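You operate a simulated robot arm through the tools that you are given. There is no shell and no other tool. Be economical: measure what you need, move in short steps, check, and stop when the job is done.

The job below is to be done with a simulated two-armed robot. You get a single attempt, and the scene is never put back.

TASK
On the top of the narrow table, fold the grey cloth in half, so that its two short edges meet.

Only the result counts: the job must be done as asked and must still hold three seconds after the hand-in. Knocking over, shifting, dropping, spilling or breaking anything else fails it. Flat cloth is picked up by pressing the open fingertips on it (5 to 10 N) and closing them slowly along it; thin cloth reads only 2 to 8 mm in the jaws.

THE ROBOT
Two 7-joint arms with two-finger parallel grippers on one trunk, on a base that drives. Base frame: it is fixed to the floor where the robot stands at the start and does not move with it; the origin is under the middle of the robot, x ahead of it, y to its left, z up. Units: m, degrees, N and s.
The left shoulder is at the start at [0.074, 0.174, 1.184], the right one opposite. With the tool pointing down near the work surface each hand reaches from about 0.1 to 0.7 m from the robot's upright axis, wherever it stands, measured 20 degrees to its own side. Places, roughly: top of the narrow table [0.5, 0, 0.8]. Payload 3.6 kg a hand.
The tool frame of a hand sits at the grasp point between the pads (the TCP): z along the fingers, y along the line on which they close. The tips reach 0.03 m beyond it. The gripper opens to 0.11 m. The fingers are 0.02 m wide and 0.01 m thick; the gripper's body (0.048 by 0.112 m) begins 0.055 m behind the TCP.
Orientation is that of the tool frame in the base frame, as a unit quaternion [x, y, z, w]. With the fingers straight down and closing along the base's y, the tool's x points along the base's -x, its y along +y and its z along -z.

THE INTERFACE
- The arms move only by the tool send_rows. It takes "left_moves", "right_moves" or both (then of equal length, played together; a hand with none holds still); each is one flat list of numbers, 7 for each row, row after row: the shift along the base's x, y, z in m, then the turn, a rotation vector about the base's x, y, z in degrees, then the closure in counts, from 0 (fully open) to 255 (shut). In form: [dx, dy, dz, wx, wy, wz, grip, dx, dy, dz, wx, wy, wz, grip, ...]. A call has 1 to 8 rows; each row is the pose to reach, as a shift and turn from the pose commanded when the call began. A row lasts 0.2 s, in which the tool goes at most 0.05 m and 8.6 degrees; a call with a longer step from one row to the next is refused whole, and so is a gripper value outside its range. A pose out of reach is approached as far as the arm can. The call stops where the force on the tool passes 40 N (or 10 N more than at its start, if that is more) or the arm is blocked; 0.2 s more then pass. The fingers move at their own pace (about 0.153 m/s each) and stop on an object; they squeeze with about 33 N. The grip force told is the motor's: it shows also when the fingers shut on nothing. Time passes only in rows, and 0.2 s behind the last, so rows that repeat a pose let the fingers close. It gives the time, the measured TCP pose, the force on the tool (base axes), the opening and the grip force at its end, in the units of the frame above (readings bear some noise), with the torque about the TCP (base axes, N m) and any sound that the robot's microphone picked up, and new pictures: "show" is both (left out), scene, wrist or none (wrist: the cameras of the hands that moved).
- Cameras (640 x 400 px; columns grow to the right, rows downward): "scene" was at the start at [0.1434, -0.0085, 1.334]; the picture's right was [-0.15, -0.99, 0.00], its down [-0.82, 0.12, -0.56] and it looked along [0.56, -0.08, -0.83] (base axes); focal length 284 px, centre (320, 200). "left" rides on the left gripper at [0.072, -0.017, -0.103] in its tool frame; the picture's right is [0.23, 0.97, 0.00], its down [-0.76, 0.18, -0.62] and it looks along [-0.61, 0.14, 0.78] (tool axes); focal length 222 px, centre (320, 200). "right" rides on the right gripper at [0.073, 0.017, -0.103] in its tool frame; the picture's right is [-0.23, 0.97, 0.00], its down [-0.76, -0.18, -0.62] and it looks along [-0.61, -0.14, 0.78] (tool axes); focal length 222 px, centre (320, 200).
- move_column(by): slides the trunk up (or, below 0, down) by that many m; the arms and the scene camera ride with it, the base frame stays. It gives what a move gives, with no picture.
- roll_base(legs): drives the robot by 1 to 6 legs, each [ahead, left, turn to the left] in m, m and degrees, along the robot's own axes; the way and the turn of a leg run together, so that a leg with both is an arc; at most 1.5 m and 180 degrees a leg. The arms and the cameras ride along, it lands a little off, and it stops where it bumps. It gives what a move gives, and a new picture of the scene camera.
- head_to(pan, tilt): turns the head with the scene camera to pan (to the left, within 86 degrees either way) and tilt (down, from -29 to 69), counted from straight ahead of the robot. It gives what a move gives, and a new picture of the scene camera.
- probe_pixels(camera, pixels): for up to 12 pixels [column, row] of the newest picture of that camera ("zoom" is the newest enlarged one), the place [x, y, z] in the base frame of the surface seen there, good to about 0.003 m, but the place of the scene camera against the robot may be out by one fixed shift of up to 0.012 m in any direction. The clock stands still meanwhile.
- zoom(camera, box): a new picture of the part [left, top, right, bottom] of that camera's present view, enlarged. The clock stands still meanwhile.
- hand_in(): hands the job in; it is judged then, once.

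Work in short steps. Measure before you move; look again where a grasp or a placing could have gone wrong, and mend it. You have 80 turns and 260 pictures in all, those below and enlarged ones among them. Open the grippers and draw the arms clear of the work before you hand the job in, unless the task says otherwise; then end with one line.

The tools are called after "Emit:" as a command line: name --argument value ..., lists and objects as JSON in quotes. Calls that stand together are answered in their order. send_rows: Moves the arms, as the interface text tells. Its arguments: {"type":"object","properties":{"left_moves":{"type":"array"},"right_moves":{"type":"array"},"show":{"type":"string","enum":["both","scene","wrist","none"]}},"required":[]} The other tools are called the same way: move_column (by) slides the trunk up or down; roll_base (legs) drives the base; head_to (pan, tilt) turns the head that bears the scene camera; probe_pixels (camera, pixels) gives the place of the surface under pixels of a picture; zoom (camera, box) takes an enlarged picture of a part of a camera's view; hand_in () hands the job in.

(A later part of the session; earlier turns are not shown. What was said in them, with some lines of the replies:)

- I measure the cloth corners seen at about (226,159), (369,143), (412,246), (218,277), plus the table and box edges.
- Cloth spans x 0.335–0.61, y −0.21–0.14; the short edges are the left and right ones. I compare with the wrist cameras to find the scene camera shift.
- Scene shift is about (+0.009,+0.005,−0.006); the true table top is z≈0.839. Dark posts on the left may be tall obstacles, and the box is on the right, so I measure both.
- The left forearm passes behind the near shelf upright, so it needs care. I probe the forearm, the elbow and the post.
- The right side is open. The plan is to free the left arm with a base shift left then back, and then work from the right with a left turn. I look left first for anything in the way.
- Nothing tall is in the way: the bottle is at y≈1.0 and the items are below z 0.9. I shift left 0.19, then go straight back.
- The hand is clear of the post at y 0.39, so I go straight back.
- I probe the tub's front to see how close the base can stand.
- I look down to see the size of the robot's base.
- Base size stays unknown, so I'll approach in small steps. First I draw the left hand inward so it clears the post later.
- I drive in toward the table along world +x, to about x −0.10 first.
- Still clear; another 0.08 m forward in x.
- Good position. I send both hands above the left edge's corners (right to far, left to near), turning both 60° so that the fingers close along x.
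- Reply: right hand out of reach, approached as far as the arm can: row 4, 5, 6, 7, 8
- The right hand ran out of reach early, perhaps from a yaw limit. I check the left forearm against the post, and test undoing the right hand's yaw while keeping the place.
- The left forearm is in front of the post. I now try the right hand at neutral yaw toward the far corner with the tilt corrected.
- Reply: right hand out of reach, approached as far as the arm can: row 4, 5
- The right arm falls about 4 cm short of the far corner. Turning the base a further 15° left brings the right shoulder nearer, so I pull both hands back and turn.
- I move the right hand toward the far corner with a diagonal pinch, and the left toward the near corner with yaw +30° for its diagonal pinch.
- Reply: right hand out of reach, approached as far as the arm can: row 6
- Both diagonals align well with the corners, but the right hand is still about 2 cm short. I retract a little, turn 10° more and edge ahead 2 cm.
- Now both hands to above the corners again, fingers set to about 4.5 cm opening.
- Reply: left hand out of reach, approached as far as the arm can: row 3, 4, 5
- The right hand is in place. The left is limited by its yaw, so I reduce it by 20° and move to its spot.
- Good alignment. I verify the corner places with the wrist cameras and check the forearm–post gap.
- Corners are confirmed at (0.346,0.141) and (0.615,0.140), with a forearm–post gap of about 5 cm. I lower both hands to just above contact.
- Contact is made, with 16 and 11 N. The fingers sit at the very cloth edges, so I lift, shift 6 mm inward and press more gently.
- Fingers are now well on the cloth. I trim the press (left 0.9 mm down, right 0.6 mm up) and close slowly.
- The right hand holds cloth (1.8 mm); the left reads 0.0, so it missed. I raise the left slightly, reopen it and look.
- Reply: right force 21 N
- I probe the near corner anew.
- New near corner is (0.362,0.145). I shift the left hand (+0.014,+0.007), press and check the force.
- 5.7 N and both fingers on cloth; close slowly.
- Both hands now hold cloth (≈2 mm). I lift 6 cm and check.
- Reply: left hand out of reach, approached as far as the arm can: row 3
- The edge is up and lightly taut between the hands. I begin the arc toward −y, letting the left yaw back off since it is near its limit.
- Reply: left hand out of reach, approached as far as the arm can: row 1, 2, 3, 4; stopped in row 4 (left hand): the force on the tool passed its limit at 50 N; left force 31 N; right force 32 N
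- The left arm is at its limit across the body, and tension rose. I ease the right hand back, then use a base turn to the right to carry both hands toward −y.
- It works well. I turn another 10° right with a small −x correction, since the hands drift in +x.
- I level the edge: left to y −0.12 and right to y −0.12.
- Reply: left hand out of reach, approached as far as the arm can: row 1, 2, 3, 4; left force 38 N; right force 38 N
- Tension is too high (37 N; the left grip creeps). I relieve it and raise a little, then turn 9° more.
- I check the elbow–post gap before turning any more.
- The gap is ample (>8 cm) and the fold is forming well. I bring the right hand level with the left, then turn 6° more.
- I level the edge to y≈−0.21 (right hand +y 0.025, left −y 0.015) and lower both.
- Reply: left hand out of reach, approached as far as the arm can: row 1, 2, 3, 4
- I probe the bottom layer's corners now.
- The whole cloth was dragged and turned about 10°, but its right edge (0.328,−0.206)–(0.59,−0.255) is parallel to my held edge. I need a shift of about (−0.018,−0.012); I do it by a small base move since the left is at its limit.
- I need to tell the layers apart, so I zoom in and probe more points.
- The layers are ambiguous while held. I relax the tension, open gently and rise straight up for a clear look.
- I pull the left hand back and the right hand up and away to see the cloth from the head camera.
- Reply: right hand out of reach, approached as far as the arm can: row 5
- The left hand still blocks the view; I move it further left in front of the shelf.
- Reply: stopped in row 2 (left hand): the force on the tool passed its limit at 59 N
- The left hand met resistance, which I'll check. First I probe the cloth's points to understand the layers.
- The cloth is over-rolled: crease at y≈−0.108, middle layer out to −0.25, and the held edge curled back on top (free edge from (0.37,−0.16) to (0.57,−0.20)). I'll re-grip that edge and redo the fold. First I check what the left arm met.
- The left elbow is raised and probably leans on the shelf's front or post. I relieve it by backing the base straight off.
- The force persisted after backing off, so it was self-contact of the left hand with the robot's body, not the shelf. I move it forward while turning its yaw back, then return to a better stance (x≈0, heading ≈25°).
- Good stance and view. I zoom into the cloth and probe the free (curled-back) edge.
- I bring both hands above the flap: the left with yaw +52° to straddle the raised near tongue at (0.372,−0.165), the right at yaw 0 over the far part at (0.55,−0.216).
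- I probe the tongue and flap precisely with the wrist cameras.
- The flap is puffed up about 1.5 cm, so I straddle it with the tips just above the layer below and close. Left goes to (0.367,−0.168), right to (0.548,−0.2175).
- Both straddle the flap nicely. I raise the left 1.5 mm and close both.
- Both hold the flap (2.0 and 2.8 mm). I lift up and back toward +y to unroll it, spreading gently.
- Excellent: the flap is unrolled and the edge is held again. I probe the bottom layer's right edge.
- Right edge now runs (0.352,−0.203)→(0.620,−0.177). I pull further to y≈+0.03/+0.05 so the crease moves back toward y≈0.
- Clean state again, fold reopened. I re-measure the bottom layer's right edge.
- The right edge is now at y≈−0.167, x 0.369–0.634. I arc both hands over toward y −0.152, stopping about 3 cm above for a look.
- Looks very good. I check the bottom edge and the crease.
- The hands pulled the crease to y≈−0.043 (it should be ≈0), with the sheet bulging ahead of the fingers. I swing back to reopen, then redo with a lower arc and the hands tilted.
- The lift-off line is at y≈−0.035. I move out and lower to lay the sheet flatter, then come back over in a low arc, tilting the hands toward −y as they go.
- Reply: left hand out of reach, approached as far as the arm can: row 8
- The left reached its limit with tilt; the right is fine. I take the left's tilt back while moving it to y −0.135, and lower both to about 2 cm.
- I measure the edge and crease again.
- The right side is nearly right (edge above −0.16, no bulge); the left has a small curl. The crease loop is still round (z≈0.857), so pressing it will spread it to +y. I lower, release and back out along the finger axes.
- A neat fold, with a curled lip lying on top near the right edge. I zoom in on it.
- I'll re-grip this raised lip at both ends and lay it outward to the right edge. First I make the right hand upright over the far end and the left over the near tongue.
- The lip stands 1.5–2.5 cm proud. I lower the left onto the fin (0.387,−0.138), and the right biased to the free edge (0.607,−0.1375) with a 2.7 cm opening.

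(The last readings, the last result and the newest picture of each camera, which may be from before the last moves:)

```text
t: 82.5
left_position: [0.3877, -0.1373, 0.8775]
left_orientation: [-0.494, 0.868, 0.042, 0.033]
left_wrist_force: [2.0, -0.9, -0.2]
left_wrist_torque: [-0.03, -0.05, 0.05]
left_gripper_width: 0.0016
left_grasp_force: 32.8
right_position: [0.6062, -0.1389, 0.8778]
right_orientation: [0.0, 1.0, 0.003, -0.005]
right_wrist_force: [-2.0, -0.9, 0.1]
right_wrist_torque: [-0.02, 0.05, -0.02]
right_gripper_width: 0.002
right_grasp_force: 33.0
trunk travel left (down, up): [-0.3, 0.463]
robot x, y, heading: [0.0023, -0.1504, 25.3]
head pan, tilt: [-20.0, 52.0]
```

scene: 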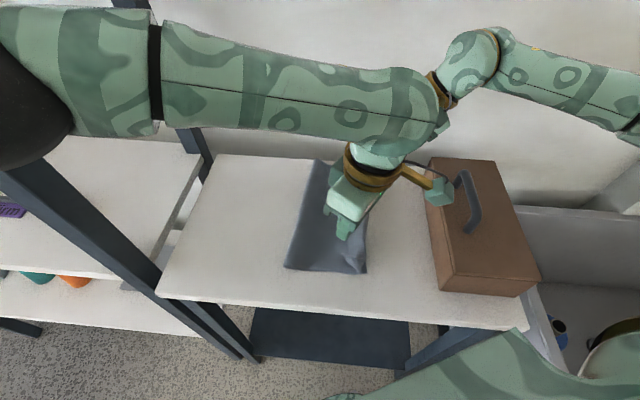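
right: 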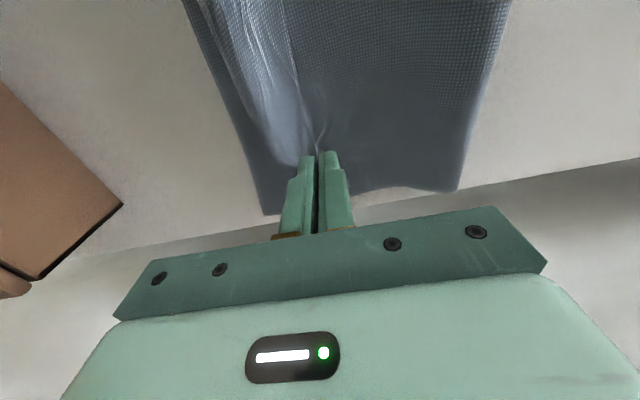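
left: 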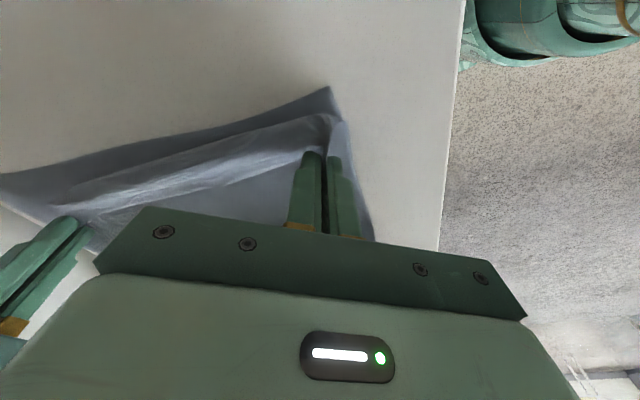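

Both hold (1.6 and 2.0 mm). I lift a little and carry the edge outward: left to y −0.168, right to y −0.188.

Emit:
send_rows --left_moves '[0, 0, 0.02, 0, 0, 0, 255, 0, -0.008, 0.03, 0, 0, 0, 255, -0.004, -0.018, 0.03, 0, 0, 0, 255, -0.006, -0.026, 0.02, 0, 0, 0, 255, -0.006, -0.031, 0.01, 0, 0, 0, 255]' --right_moves '[0, -0.005, 0.02, 0, 0, 0, 255, 0, -0.018, 0.03, 0, 0, 0, 255, 0, -0.032, 0.03, 0, 0, 0, 255, 0, -0.043, 0.02, 0, 0, 0, 255, 0, -0.05, 0.01, 0, 0, 0, 255]'

```text
t: 83.7
left_position: [0.3802, -0.1702, 0.8883]
left_orientation: [-0.496, 0.867, 0.043, 0.034]
left_wrist_force: [6.8, 0.0, -0.8]
left_wrist_torque: [0.01, -0.19, 0.11]
left_gripper_width: 0.0018
left_grasp_force: 33.1
right_position: [0.6052, -0.1869, 0.8861]
right_orientation: [0.001, 1.0, 0.002, -0.006]
right_wrist_force: [-7.5, 0.1, 0.0]
right_wrist_torque: [-0.02, 0.32, 0.0]
right_gripper_width: 0.0018
right_grasp_force: 33.1
trunk travel left (down, up): [-0.3, 0.463]
robot x, y, heading: [0.0032, -0.1552, 25.3]
head pan, tilt: [-20.0, 52.0]
```

scene: 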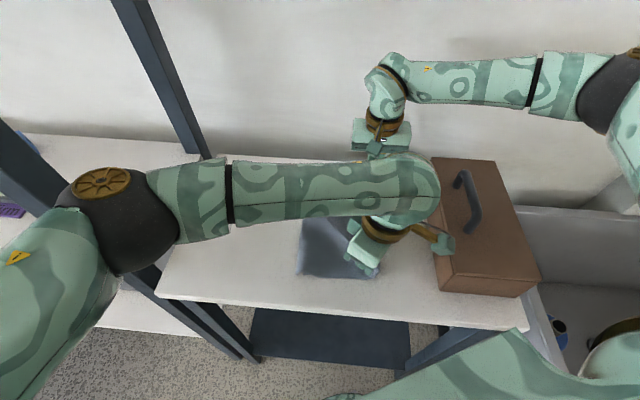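
right: 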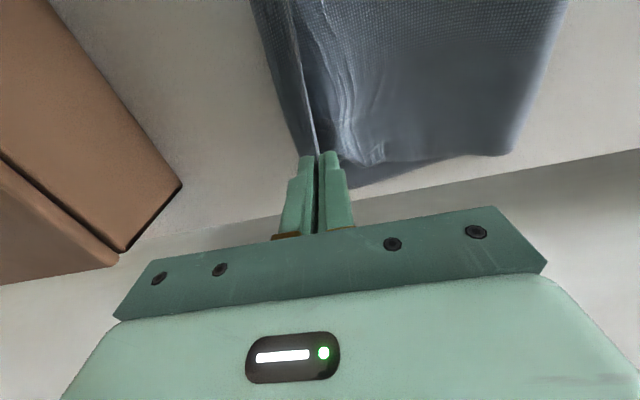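
left: 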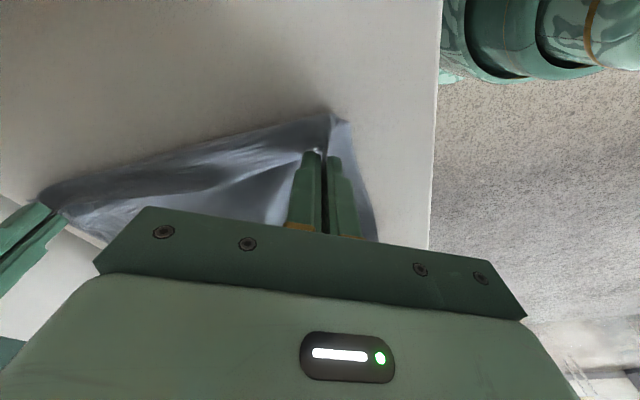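

The held edge now lies straight over the bottom edge. I lower, release and rise.

Emit:
send_rows --left_moves '[0, -0.002, -0.006, 0, 0, 0, 255, 0.003, -0.003, -0.013, 0, 0, 0, 255, 0.003, -0.003, -0.013, 0, 0, 0, 230, 0.003, -0.003, -0.013, 0, 0, 0, 205, 0.003, -0.003, 0.01, 0, 0, 0, 200, 0.003, -0.003, 0.05, 0, 0, 0, 200, 0.003, -0.003, 0.09, 0, 0, 0, 200]' --right_moves '[0, -0.002, -0.006, 0, 0, 0, 255, -0.003, -0.003, -0.012, 0, 0, 0, 255, -0.003, -0.003, -0.012, 0, 0, 0, 230, -0.003, -0.003, -0.012, 0, 0, 0, 205, -0.003, -0.003, 0.01, 0, 0, 0, 200, -0.003, -0.003, 0.05, 0, 0, 0, 200, -0.003, -0.003, 0.09, 0, 0, 0, 200]' --show "wrist"

```text
t: 85.3
left_position: [0.3835, -0.1729, 0.9793]
left_orientation: [-0.495, 0.867, 0.042, 0.034]
left_wrist_force: [0.3, 0.5, -0.5]
left_wrist_torque: [0.03, 0.02, -0.03]
left_gripper_width: 0.0237
left_grasp_force: 0.0
right_position: [0.6012, -0.1917, 0.9795]
right_orientation: [0.0, 1.0, 0.002, -0.005]
right_wrist_force: [-0.1, 0.5, 0.6]
right_wrist_torque: [-0.02, 0.01, 0.0]
right_gripper_width: 0.0239
right_grasp_force: 0.0
trunk travel left (down, up): [-0.3, 0.463]
robot x, y, heading: [0.0042, -0.1513, 25.4]
head pan, tilt: [-20.0, 52.0]
```

right: 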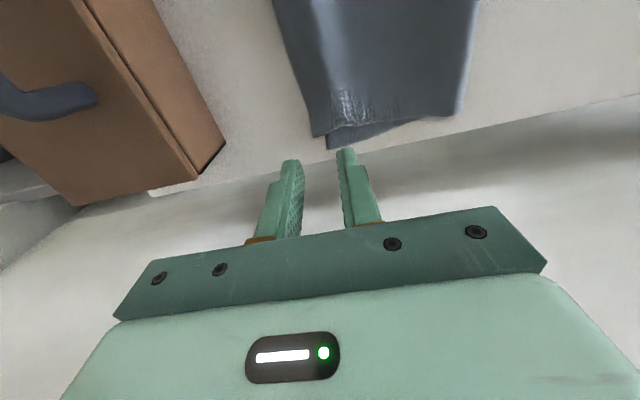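
left: 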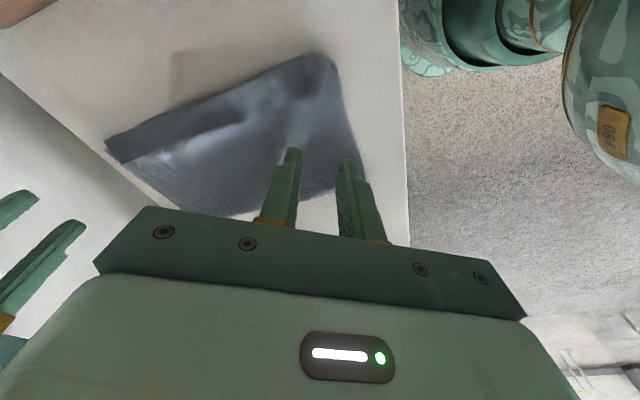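

Looks like a clean fold now. I zoom and probe to check alignment at the corners.

Emit:
zoom --camera "left" --box '[80, 30, 400, 220]'

Emit:
zoom --camera "right" --box '[250, 0, 500, 160]'

Emit:
probe_pixels --camera "right" --pixels '[[316, 134], [332, 146], [405, 122], [452, 112], [300, 80], [345, 110], [285, 20]]'

Emit:
probe_pixels --camera "left" --pixels '[[112, 145], [320, 60], [335, 70], [200, 105], [330, 90], [225, 210], [290, 70]]'

```text
2.00 times, centred on (240, 125) of left
```

zoom: 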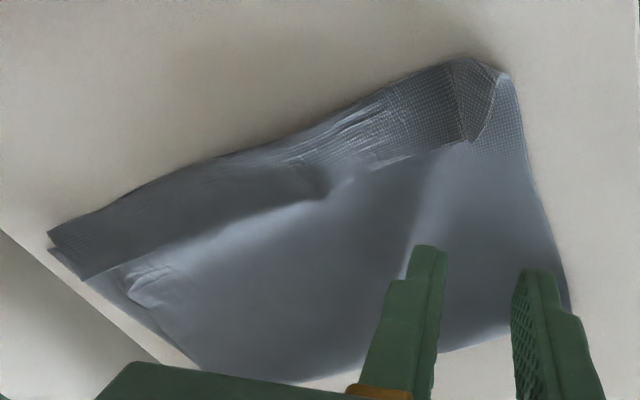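

```text
2.50 times, centred on (375, 80) of right
```

zoom: 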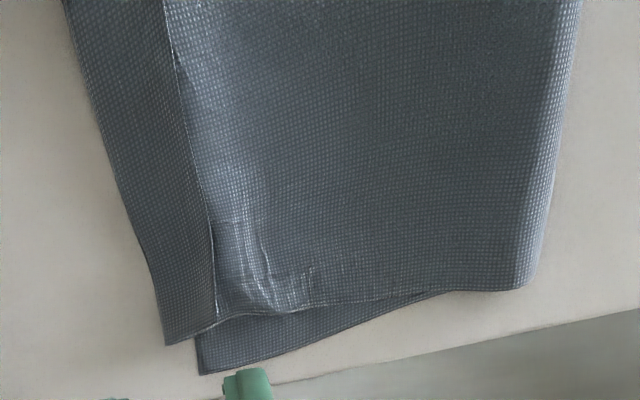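

```text
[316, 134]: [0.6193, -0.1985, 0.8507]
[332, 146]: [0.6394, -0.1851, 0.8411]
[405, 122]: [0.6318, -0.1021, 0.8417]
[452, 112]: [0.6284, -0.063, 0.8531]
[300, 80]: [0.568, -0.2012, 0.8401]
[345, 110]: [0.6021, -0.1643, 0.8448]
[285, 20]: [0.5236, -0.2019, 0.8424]
```

```text
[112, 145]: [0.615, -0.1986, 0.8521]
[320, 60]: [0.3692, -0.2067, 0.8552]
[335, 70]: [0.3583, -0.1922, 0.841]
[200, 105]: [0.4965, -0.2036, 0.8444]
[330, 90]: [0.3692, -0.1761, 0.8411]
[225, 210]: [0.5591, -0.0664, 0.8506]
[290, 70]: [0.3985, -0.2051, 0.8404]
```

The layers: the bottom right edge is at y≈−0.187, and the carried edge lies on top with a narrow rolled lip. I measure how far the free top edge is from the bottom edge.

Emit:
probe_pixels --camera "left" --pixels '[[123, 168], [160, 154], [200, 141], [242, 126], [280, 110], [315, 99], [332, 68], [106, 156], [338, 85], [300, 62], [322, 75]]'

Emit:
probe_pixels --camera "right" --pixels '[[335, 131], [331, 110], [326, 80], [322, 50], [318, 20], [330, 138], [334, 147]]'

Emit:
zoom --camera "left" --box '[260, 40, 360, 120]'

```text
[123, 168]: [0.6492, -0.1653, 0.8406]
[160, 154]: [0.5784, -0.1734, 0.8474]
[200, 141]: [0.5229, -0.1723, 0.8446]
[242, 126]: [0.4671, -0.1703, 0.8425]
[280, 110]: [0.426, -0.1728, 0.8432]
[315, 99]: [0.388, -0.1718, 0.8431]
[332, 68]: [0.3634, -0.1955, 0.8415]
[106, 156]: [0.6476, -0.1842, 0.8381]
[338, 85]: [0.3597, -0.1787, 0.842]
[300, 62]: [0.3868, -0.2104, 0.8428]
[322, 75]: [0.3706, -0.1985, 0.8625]
```

```text
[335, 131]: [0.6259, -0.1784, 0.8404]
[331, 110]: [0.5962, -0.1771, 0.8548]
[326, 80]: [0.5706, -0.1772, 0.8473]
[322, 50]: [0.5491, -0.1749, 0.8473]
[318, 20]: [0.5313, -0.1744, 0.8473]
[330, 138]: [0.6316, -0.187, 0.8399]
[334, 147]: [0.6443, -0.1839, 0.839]
```

```text
5.00 times, centred on (310, 80) of left
```

zoom: 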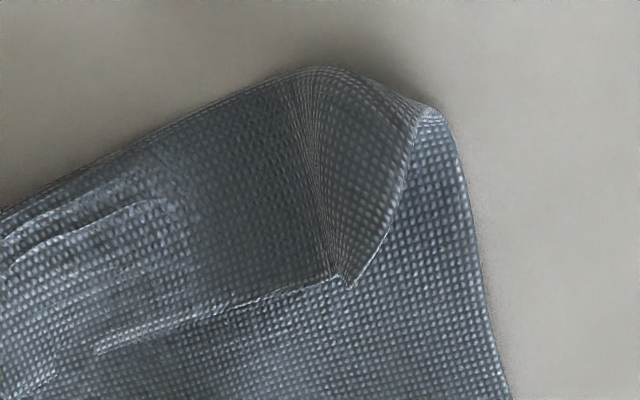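

The free top edge runs along y≈−0.173…−0.178 and the bottom edge along y≈−0.184, so the two short edges lie within about 1 cm of each other in y. I'll leave the fold undisturbed, open the grippers and draw the arms clear.

Emit:
send_rows --left_moves '[0, 0, 0.03, 0, 0, 0, 150, -0.02, 0.01, 0.05, 0, 0, 0, 80, -0.05, 0.03, 0.06, 0, 0, 0, 0, -0.08, 0.06, 0.06, 0, 0, 0, 0, -0.1, 0.1, 0.06, 0, 0, 0, 0]' --right_moves '[0, 0, 0.03, 0, 0, 0, 150, 0, 0, 0.06, 0, 0, 0, 80, 0, -0.02, 0.08, 0, 0, 0, 0, 0, -0.05, 0.09, 0, 0, 0, 0, 0, -0.09, 0.09, 0, 0, 0, 0]' --show "scene"

Emit:
zoom --camera "scene" --box '[240, 140, 440, 310]'

```text
t: 86.5
left_position: [0.2818, -0.0742, 1.0397]
left_orientation: [-0.496, 0.867, 0.042, 0.034]
left_wrist_force: [0.0, 1.3, 0.2]
left_wrist_torque: [-0.02, -0.01, 0.02]
left_gripper_width: 0.1099
left_grasp_force: 0.1
right_position: [0.6017, -0.2809, 1.068]
right_orientation: [0.0, 1.0, 0.003, -0.005]
right_wrist_force: [-0.2, 0.1, -0.2]
right_wrist_torque: [0.0, -0.03, 0.03]
right_gripper_width: 0.1104
right_grasp_force: 0.0
trunk travel left (down, up): [-0.3, 0.463]
robot x, y, heading: [0.0043, -0.1531, 25.1]
head pan, tilt: [-20.0, 52.0]
```

scene: 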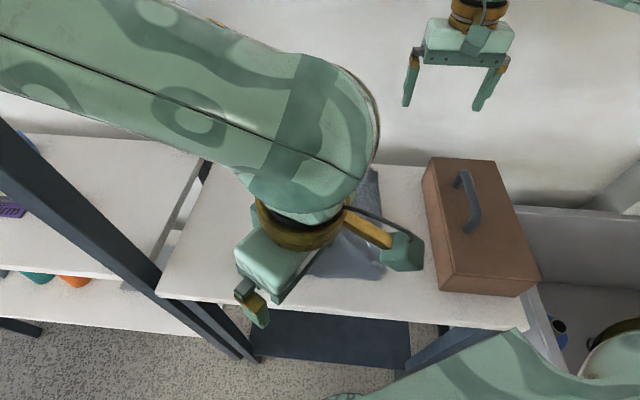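

```text
2.35 times, centred on (340, 225) of scene
```

zoom: 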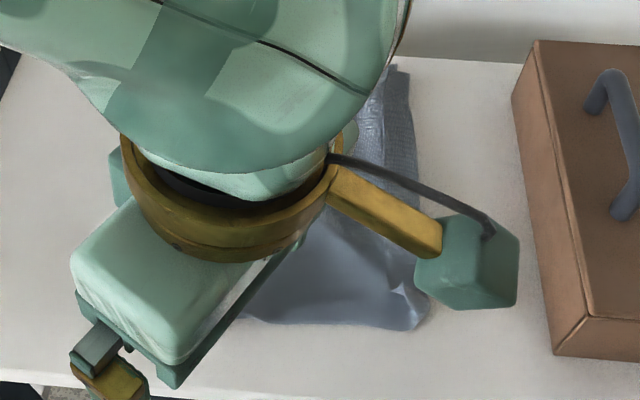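

Both grippers are open and clear of the cloth, with nothing else disturbed. I hand in.

Emit:
hand_in

```text
The job is handed in.
```

I folded the grey cloth in half and handed it in, but the fold isn't perfect. The two short edges lie within about 1 cm of each other across the fold, and the corners are up to about 2.5 cm apart along the edge. The upper layer still has a rolled lip about 3 cm wide, and I left it because flattening it would have pushed the edges about 5 cm apart.
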